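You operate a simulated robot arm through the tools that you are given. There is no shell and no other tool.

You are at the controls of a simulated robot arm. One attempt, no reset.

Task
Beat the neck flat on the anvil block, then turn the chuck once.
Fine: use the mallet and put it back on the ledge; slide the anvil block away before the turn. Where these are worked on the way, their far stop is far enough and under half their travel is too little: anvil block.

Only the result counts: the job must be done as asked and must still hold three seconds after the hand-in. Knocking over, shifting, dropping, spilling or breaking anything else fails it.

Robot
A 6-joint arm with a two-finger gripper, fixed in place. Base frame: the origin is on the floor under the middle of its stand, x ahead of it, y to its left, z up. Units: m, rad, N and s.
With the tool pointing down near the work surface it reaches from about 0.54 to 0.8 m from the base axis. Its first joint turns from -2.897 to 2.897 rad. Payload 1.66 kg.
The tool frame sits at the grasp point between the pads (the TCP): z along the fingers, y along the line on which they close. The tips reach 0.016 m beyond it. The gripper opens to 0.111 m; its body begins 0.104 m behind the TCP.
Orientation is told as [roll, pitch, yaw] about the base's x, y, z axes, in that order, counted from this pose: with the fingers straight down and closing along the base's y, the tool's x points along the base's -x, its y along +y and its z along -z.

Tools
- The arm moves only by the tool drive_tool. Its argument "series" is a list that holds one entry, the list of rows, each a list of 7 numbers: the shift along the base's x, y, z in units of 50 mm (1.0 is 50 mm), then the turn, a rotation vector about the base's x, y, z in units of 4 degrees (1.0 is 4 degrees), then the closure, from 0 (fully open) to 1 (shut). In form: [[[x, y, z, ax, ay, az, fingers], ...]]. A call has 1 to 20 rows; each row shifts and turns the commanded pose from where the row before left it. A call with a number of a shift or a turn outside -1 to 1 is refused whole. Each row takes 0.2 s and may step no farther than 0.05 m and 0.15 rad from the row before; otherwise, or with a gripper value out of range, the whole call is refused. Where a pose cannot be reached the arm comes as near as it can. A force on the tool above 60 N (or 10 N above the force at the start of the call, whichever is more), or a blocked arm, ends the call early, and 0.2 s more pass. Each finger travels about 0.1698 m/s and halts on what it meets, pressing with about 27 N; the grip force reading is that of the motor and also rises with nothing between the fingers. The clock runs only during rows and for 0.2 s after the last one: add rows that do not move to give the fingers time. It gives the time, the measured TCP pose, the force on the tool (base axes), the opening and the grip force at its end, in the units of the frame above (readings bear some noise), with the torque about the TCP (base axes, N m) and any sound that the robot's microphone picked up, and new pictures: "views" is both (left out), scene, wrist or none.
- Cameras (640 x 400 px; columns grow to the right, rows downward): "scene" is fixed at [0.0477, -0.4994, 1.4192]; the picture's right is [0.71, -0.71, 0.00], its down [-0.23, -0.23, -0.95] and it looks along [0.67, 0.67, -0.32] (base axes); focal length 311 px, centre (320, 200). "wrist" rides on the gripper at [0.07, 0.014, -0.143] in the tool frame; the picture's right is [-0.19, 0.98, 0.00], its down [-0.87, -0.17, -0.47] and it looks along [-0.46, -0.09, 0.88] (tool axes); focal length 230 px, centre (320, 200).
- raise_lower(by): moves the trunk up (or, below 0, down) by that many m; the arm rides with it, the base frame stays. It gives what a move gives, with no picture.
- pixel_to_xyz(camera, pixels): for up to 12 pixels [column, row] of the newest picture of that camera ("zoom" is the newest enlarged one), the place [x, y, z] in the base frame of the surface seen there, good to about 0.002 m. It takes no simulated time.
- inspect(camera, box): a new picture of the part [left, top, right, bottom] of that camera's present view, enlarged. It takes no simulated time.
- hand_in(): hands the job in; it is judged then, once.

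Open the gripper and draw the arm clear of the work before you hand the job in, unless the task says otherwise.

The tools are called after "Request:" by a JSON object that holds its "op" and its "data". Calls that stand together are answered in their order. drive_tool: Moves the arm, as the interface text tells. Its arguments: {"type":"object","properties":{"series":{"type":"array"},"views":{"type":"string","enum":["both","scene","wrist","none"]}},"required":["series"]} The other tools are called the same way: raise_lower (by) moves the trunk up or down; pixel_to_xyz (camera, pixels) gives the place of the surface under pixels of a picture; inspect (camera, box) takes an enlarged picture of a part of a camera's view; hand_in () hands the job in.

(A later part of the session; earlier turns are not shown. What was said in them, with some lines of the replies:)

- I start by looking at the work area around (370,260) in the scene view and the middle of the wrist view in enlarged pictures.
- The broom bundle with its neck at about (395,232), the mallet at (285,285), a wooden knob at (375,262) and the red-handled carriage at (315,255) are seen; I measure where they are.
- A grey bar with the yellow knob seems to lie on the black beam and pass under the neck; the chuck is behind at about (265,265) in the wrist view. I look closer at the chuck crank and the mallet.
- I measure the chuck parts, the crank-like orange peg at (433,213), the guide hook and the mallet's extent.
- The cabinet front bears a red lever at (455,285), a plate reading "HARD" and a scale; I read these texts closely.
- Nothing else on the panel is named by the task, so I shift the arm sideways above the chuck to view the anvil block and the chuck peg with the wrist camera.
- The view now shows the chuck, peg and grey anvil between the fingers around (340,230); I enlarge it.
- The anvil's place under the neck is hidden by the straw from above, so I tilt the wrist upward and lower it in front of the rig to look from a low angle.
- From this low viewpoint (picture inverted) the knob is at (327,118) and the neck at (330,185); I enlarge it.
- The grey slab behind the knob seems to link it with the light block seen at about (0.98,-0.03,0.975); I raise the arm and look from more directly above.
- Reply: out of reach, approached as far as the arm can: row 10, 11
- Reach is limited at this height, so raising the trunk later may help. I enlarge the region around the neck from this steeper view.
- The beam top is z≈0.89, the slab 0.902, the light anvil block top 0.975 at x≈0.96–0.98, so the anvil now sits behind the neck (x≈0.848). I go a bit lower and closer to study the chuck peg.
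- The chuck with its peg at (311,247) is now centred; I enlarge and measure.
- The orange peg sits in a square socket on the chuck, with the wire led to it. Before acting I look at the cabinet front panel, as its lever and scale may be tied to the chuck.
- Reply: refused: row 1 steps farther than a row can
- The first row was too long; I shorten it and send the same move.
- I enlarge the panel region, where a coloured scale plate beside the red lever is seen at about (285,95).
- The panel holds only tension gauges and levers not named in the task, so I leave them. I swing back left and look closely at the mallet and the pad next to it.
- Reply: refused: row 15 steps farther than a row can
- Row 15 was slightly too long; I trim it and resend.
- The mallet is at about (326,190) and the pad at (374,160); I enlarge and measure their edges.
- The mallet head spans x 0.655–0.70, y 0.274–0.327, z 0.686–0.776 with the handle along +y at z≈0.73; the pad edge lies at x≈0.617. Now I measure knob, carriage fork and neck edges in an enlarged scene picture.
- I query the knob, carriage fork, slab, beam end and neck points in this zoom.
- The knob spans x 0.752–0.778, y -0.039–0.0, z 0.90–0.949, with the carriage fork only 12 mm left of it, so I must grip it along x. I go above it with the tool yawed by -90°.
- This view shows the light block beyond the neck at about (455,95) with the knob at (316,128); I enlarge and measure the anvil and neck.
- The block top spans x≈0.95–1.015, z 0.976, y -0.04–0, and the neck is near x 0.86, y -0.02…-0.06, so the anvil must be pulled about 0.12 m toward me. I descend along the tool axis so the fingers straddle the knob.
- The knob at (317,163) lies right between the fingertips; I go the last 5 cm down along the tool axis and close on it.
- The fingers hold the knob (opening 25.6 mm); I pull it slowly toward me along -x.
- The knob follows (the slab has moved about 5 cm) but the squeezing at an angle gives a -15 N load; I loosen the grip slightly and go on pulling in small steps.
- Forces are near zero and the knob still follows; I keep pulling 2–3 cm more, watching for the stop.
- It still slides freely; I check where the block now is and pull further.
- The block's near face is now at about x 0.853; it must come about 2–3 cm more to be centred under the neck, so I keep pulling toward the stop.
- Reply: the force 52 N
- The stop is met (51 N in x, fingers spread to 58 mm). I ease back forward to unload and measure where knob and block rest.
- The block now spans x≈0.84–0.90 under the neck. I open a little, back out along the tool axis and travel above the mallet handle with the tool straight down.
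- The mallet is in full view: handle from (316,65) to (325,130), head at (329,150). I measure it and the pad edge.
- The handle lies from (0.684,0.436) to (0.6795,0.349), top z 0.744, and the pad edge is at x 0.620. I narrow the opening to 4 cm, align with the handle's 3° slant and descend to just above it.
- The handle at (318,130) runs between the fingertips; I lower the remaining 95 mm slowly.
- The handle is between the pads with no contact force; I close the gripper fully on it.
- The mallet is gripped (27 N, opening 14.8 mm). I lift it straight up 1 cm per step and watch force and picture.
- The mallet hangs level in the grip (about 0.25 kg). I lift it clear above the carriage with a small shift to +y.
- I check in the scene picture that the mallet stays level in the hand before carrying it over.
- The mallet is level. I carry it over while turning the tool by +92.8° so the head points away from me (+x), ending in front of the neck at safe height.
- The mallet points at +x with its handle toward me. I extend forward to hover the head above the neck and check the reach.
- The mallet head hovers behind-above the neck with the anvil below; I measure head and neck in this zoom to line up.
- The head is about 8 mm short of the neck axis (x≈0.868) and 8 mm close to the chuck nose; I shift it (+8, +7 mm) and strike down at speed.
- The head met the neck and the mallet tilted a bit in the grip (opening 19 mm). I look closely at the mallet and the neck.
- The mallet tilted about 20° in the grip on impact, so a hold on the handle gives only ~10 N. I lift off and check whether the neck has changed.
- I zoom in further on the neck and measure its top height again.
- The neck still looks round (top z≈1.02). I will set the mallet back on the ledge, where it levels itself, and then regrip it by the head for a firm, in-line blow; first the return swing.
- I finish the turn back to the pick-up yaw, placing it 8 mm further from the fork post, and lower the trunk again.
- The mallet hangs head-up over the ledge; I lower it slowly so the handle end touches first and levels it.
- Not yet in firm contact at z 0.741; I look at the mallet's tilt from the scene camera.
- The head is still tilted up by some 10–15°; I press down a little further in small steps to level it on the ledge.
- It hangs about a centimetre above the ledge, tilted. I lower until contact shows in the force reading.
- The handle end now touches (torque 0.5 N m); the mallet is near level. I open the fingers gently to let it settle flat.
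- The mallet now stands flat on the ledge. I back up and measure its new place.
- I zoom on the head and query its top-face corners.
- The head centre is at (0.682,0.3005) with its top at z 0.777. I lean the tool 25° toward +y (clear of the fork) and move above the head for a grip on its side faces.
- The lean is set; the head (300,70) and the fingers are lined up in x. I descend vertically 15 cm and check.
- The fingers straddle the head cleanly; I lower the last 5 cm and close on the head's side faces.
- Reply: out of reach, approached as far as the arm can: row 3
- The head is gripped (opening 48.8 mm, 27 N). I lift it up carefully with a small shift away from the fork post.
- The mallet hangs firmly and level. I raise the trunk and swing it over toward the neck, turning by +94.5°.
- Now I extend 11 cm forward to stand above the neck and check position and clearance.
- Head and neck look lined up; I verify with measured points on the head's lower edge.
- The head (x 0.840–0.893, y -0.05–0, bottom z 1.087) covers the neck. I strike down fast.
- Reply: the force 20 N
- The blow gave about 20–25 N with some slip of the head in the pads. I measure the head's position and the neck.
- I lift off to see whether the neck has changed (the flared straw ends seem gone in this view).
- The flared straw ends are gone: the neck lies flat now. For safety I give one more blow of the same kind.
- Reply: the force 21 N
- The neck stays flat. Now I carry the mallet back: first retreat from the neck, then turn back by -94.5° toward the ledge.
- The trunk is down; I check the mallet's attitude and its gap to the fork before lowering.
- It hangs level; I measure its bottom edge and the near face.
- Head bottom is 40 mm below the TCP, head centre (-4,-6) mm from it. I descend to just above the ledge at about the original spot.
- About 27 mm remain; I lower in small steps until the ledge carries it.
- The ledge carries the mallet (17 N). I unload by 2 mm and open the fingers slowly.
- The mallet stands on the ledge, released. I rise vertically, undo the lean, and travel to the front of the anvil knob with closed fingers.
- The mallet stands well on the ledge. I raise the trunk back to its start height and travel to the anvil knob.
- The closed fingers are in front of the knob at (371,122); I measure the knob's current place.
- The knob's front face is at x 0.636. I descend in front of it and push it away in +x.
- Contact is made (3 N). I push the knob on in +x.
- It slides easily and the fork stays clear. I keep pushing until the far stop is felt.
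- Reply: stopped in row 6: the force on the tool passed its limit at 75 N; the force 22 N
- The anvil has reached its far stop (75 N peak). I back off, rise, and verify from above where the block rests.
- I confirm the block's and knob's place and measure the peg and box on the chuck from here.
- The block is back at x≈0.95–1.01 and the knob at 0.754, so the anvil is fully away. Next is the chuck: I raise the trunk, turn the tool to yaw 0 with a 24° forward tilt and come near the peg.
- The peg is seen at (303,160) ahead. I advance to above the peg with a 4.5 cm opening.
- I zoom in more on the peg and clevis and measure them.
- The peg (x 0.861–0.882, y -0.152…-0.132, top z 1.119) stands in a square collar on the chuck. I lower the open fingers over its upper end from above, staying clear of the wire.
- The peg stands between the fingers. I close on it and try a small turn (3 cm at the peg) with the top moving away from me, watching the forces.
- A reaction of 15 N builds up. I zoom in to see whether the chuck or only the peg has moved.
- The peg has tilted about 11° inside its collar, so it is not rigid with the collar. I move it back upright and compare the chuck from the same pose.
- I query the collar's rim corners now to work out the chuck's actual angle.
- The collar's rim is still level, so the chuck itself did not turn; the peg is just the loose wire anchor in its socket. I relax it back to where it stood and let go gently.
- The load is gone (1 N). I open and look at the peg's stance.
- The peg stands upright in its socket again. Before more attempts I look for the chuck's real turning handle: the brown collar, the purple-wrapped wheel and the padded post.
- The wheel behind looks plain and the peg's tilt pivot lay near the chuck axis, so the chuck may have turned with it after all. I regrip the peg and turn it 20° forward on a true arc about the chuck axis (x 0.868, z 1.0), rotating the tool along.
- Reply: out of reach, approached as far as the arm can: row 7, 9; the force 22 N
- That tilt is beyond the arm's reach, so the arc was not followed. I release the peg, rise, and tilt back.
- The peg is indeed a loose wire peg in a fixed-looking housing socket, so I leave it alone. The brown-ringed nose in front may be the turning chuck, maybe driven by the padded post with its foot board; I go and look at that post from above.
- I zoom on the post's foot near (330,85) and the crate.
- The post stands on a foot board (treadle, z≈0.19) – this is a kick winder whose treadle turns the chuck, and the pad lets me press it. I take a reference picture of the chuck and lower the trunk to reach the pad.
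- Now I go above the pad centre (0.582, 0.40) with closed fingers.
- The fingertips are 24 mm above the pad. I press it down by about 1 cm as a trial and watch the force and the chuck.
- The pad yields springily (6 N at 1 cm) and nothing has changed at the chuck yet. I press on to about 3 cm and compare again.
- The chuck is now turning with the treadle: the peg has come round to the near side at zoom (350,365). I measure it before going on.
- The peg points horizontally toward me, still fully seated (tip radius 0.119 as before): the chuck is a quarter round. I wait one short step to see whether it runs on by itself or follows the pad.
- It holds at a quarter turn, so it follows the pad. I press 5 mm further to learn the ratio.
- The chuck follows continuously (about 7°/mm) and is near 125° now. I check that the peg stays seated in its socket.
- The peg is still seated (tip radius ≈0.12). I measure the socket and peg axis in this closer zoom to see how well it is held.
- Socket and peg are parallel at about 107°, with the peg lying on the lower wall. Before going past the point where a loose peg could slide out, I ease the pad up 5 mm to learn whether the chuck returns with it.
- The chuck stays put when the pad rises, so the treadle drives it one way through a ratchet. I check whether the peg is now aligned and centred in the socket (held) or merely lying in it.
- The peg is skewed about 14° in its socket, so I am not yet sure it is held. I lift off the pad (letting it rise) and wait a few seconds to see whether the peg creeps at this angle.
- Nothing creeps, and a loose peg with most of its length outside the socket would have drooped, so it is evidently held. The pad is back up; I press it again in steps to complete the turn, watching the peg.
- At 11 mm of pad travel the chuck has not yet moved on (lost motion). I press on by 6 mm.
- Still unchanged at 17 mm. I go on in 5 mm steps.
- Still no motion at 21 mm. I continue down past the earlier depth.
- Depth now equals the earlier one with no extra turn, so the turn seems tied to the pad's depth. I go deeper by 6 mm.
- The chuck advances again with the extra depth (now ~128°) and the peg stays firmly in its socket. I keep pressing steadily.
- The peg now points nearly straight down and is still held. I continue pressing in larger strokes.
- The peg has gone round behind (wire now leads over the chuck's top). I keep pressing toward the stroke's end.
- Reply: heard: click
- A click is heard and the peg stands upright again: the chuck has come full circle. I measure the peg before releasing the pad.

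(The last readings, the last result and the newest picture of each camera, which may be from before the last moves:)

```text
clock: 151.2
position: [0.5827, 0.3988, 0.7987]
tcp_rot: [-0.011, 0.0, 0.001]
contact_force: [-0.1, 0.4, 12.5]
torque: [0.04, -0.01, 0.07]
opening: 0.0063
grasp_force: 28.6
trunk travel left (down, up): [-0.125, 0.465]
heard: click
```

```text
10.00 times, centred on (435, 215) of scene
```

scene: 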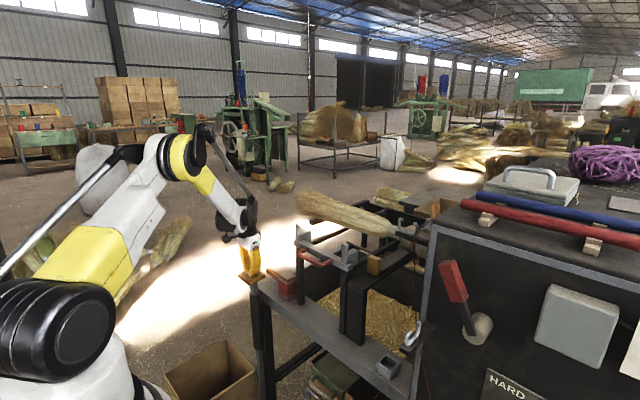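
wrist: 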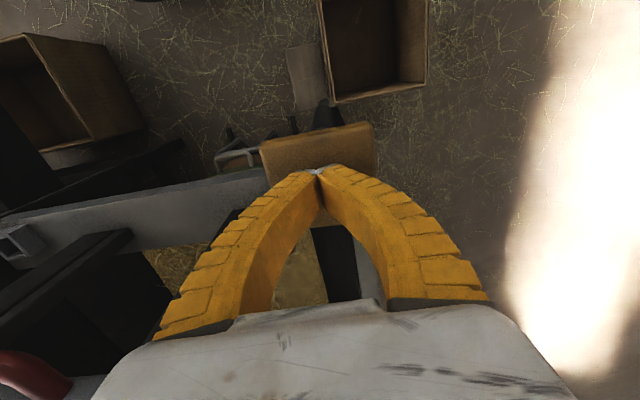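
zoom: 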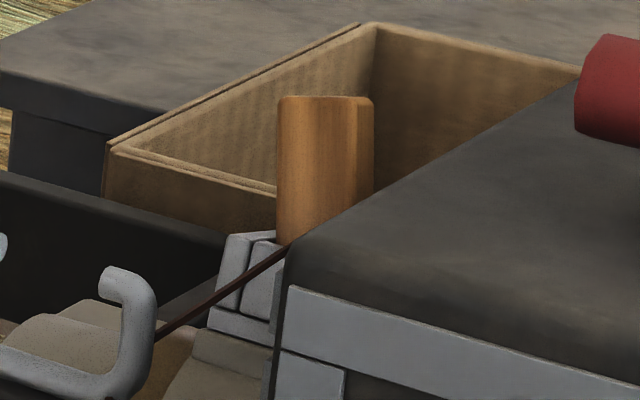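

The peg and socket still lean about 15° short of upright, so the turn is about 345° now. I press another 4 mm to bring it fully round.

Request:
{"op": "drive_tool", "data": {"series": [[[0, 0, -0.05, 0, 0, 0, 1], [0, 0, -0.04, 0, 0, 0, 1], [0, 0, 0, 0, 0, 0, 1]]], "views": "scene"}}

Request:
{"op": "inspect", "data": {"camera": "scene", "box": [415, 195, 455, 235]}}

```text
clock: 152.0
position: [0.5829, 0.3989, 0.7953]
tcp_rot: [-0.011, 0.0, 0.001]
contact_force: [-4.4, -3.2, 12.4]
torque: [-0.03, 0.08, -0.04]
opening: 0.0061
grasp_force: 28.8
trunk travel left (down, up): [-0.125, 0.465]
```

scene: 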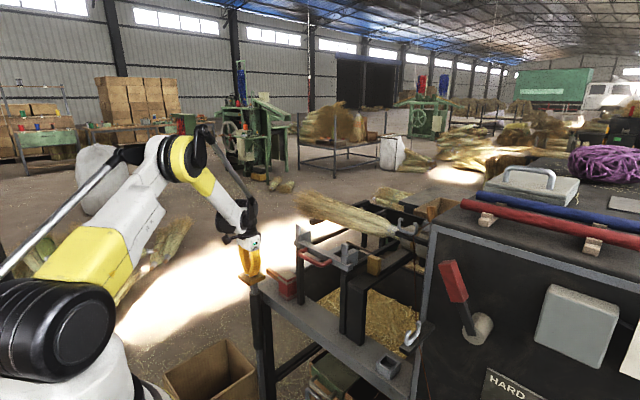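

```text
10.00 times, centred on (435, 215) of scene
```

zoom: 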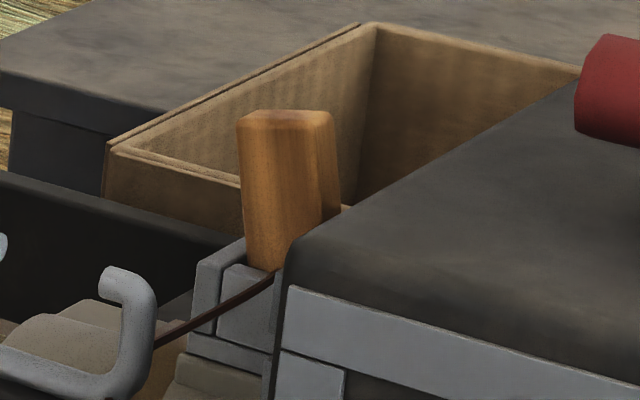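

The peg now stands exactly as before the turn (zoom x 240–338 matches the reference), so the chuck has made one full turn. I let the pad rise and draw the arm up.

Request:
{"op": "drive_tool", "data": {"series": [[[0, 0, 0.3, 0, 0, 0, 1], [0, 0, 0.5, 0, 0, 0, 1], [0, 0, 0.5, 0, 0, 0, 1], [0, 0, 0.5, 0, 0, 0, 1], [0, 0, 0.6, 0, 0, 0, 1], [0, 0, 0.8, 0, 0, 0, 1], [0, 0, 0.8, 0, 0, 0, 0.5], [0, 0, 0.8, 0, 0, 0, 0], [0, 0, 0.8, 0, 0, 0, 0], [0, 0, 0, 0, 0, 0, 0]]]}}

Request:
{"op": "inspect", "data": {"camera": "scene", "box": [375, 195, 455, 285]}}

Request:
{"op": "inspect", "data": {"camera": "scene", "box": [220, 230, 340, 330]}}

```text
clock: 154.2
position: [0.5818, 0.3981, 1.0739]
tcp_rot: [-0.012, 0.001, 0.002]
contact_force: [-0.6, 0.4, 0.1]
torque: [0.04, -0.02, 0.0]
opening: 0.1108
grasp_force: 0.1
trunk travel left (down, up): [-0.125, 0.465]
```

scene: 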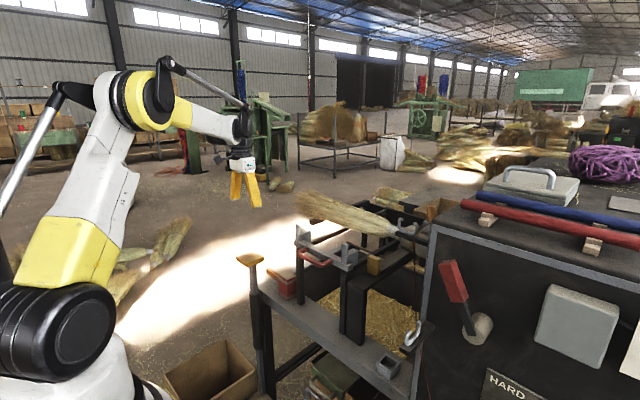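
wrist: 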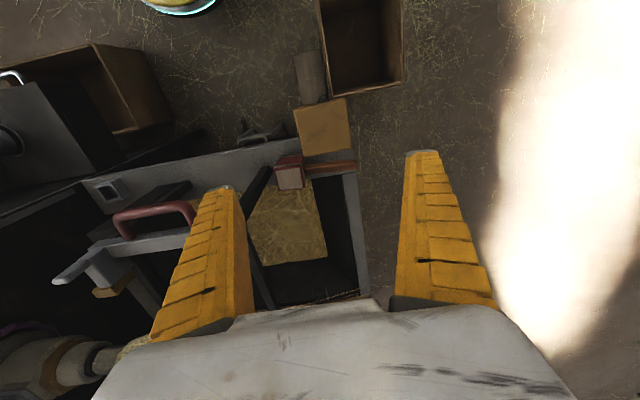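

```text
4.44 times, centred on (415, 240) of scene
```

zoom: 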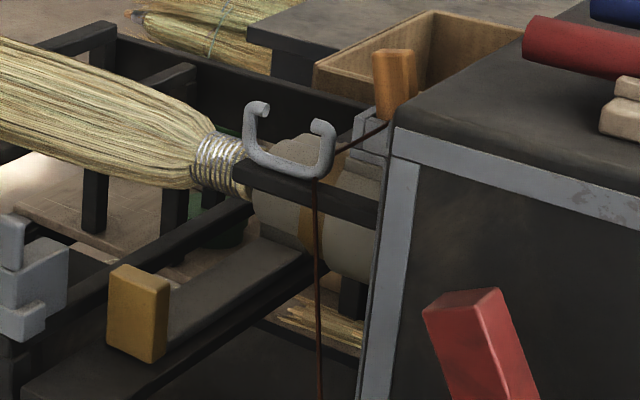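

```text
4.00 times, centred on (280, 280) of scene
```

zoom: 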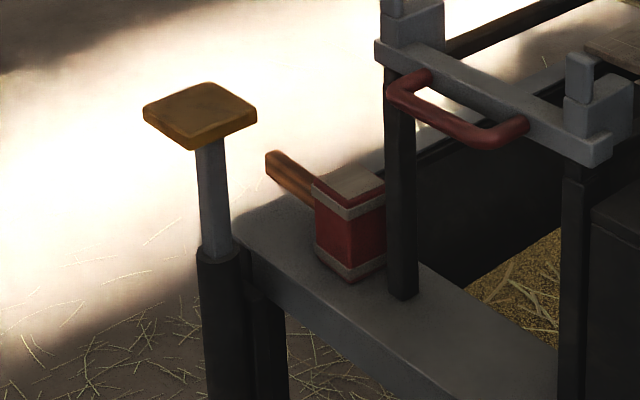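

Pad, mallet, anvil, neck and chuck all look as wanted. I compare the peg's and mallet's places with the start.

Request:
{"op": "pixel_to_xyz", "data": {"camera": "scene", "pixels": [[435, 210], [433, 208], [431, 215], [437, 212], [389, 230], [300, 205], [375, 262], [345, 250], [303, 232], [250, 260], [289, 288]]}}

Request:
{"op": "inspect", "data": {"camera": "scene", "box": [415, 195, 455, 235]}}

```text
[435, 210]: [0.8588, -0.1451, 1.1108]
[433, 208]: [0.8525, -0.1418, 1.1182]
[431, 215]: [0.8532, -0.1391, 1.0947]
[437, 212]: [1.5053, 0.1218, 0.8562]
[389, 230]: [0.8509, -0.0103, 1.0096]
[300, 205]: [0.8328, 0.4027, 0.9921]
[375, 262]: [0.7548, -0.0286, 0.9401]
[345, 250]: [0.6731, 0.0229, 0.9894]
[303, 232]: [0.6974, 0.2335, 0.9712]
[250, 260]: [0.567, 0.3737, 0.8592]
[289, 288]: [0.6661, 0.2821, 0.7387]
```

```text
10.00 times, centred on (435, 215) of scene
```

zoom: 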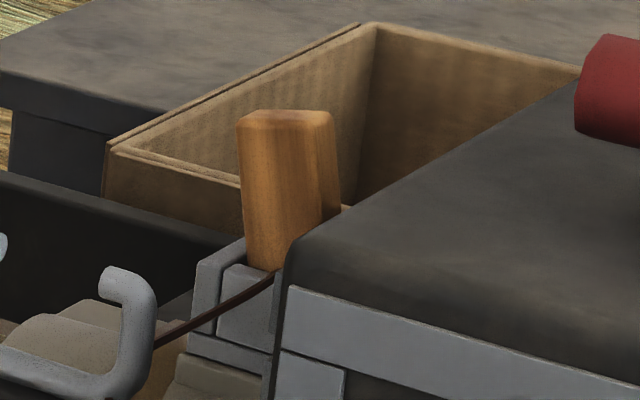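

All measured places match the start within a few millimetres, the neck is flat, the mallet is on the ledge and the anvil away. I draw the arm back toward its start pose, clear of the work.

Request:
{"op": "drive_tool", "data": {"series": [[[0, 0, 0.8, 0, 0, 0, 0], [-0.2, -0.3, 0.8, 0, 0, 0, 0], [-0.3, -0.6, 0.6, 0, 0, 0, 0], [-0.3, -0.7, 0.6, 0, 0, 0, 0], [-0.3, -0.8, 0.5, 0, 0, 0, 0], [-0.3, -0.8, 0.5, 0, 0, 0, 0], [-0.3, -0.8, 0.5, 0, 0, 0, 0], [0, -0.8, 0.5, 0, 0, 0, 0], [0, 0, 0, 0, 0, 0, 0], [0, 0, 0, 0, 0, 0, 0]]]}}

Request:
{"op": "inspect", "data": {"camera": "wrist", "box": [200, 80, 460, 320]}}

```text
clock: 156.4
position: [0.4981, 0.1557, 1.3144]
tcp_rot: [-0.012, 0.0, 0.001]
contact_force: [-0.7, -0.1, -0.3]
torque: [-0.03, 0.03, 0.03]
opening: 0.1107
grasp_force: 0.1
trunk travel left (down, up): [-0.125, 0.465]
```

scene: 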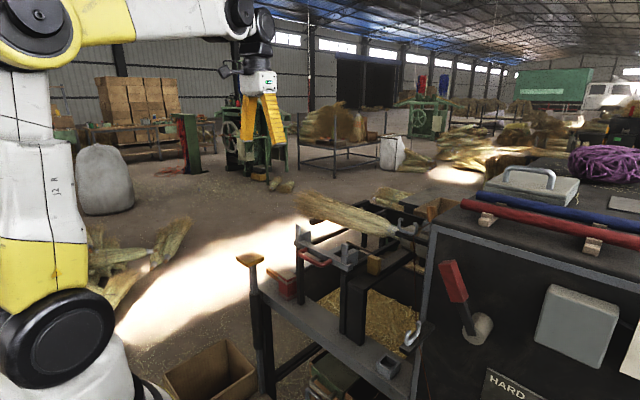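
wrist: 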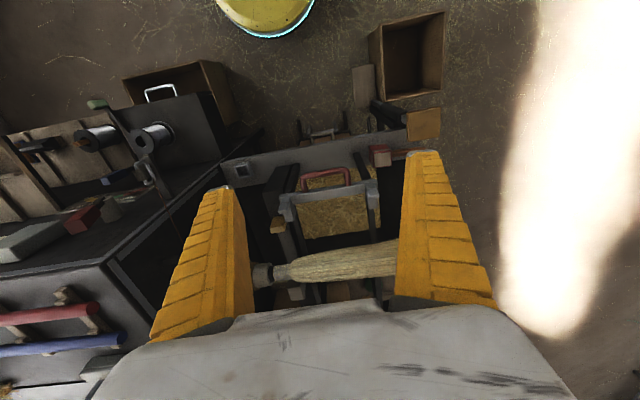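

```text
1.67 times, centred on (330, 200) of wrist
```

zoom: 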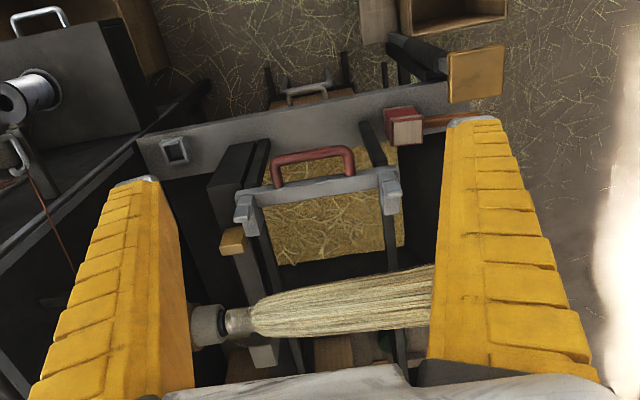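

The gripper is open and clear; the view shows the flat neck at (235,320), the anvil block away behind it, the mallet on the ledge and the pad back up. I hand the job in.

Request:
{"op": "hand_in", "data": {}}

```text
The job is handed in.
```

I handed the job in. The neck was beaten flat on the anvil block, then the chuck was turned once. I don't have the verdict, only what the pictures and readings showed.

- **Beating:** I slid the anvil block to its stop under the neck and struck with the mallet. The flared straw ends were gone after the second of three blows. A first, weaker hit only tilted the mallet in the grip, so I regripped it by the head.
- **Mallet:** it is back standing on the ledge, about 1 cm from where it started.
- **Anvil block:** I pushed it back to its far stop before the turn.
- **Chuck:** I turned it with the padded treadle post on the left. I stopped part-way to check it, then finished the turn. A click was heard, and the chuck came back to the angle it had before the turn. The pad has sprung back up.

**Wire peg:** one thing could count against the result. I first took the wire peg on the chuck for its handle, gripped it twice and pushed it about. It stayed in its socket through the full turn and stands within a few millimetres of its start, but it was leaning by about 14° when I last measured it.

Everything else I remeasured from the scene camera, including the carriage and the pad, was within a few millimetres of its starting place. The gripper is open and the arm is drawn clear.
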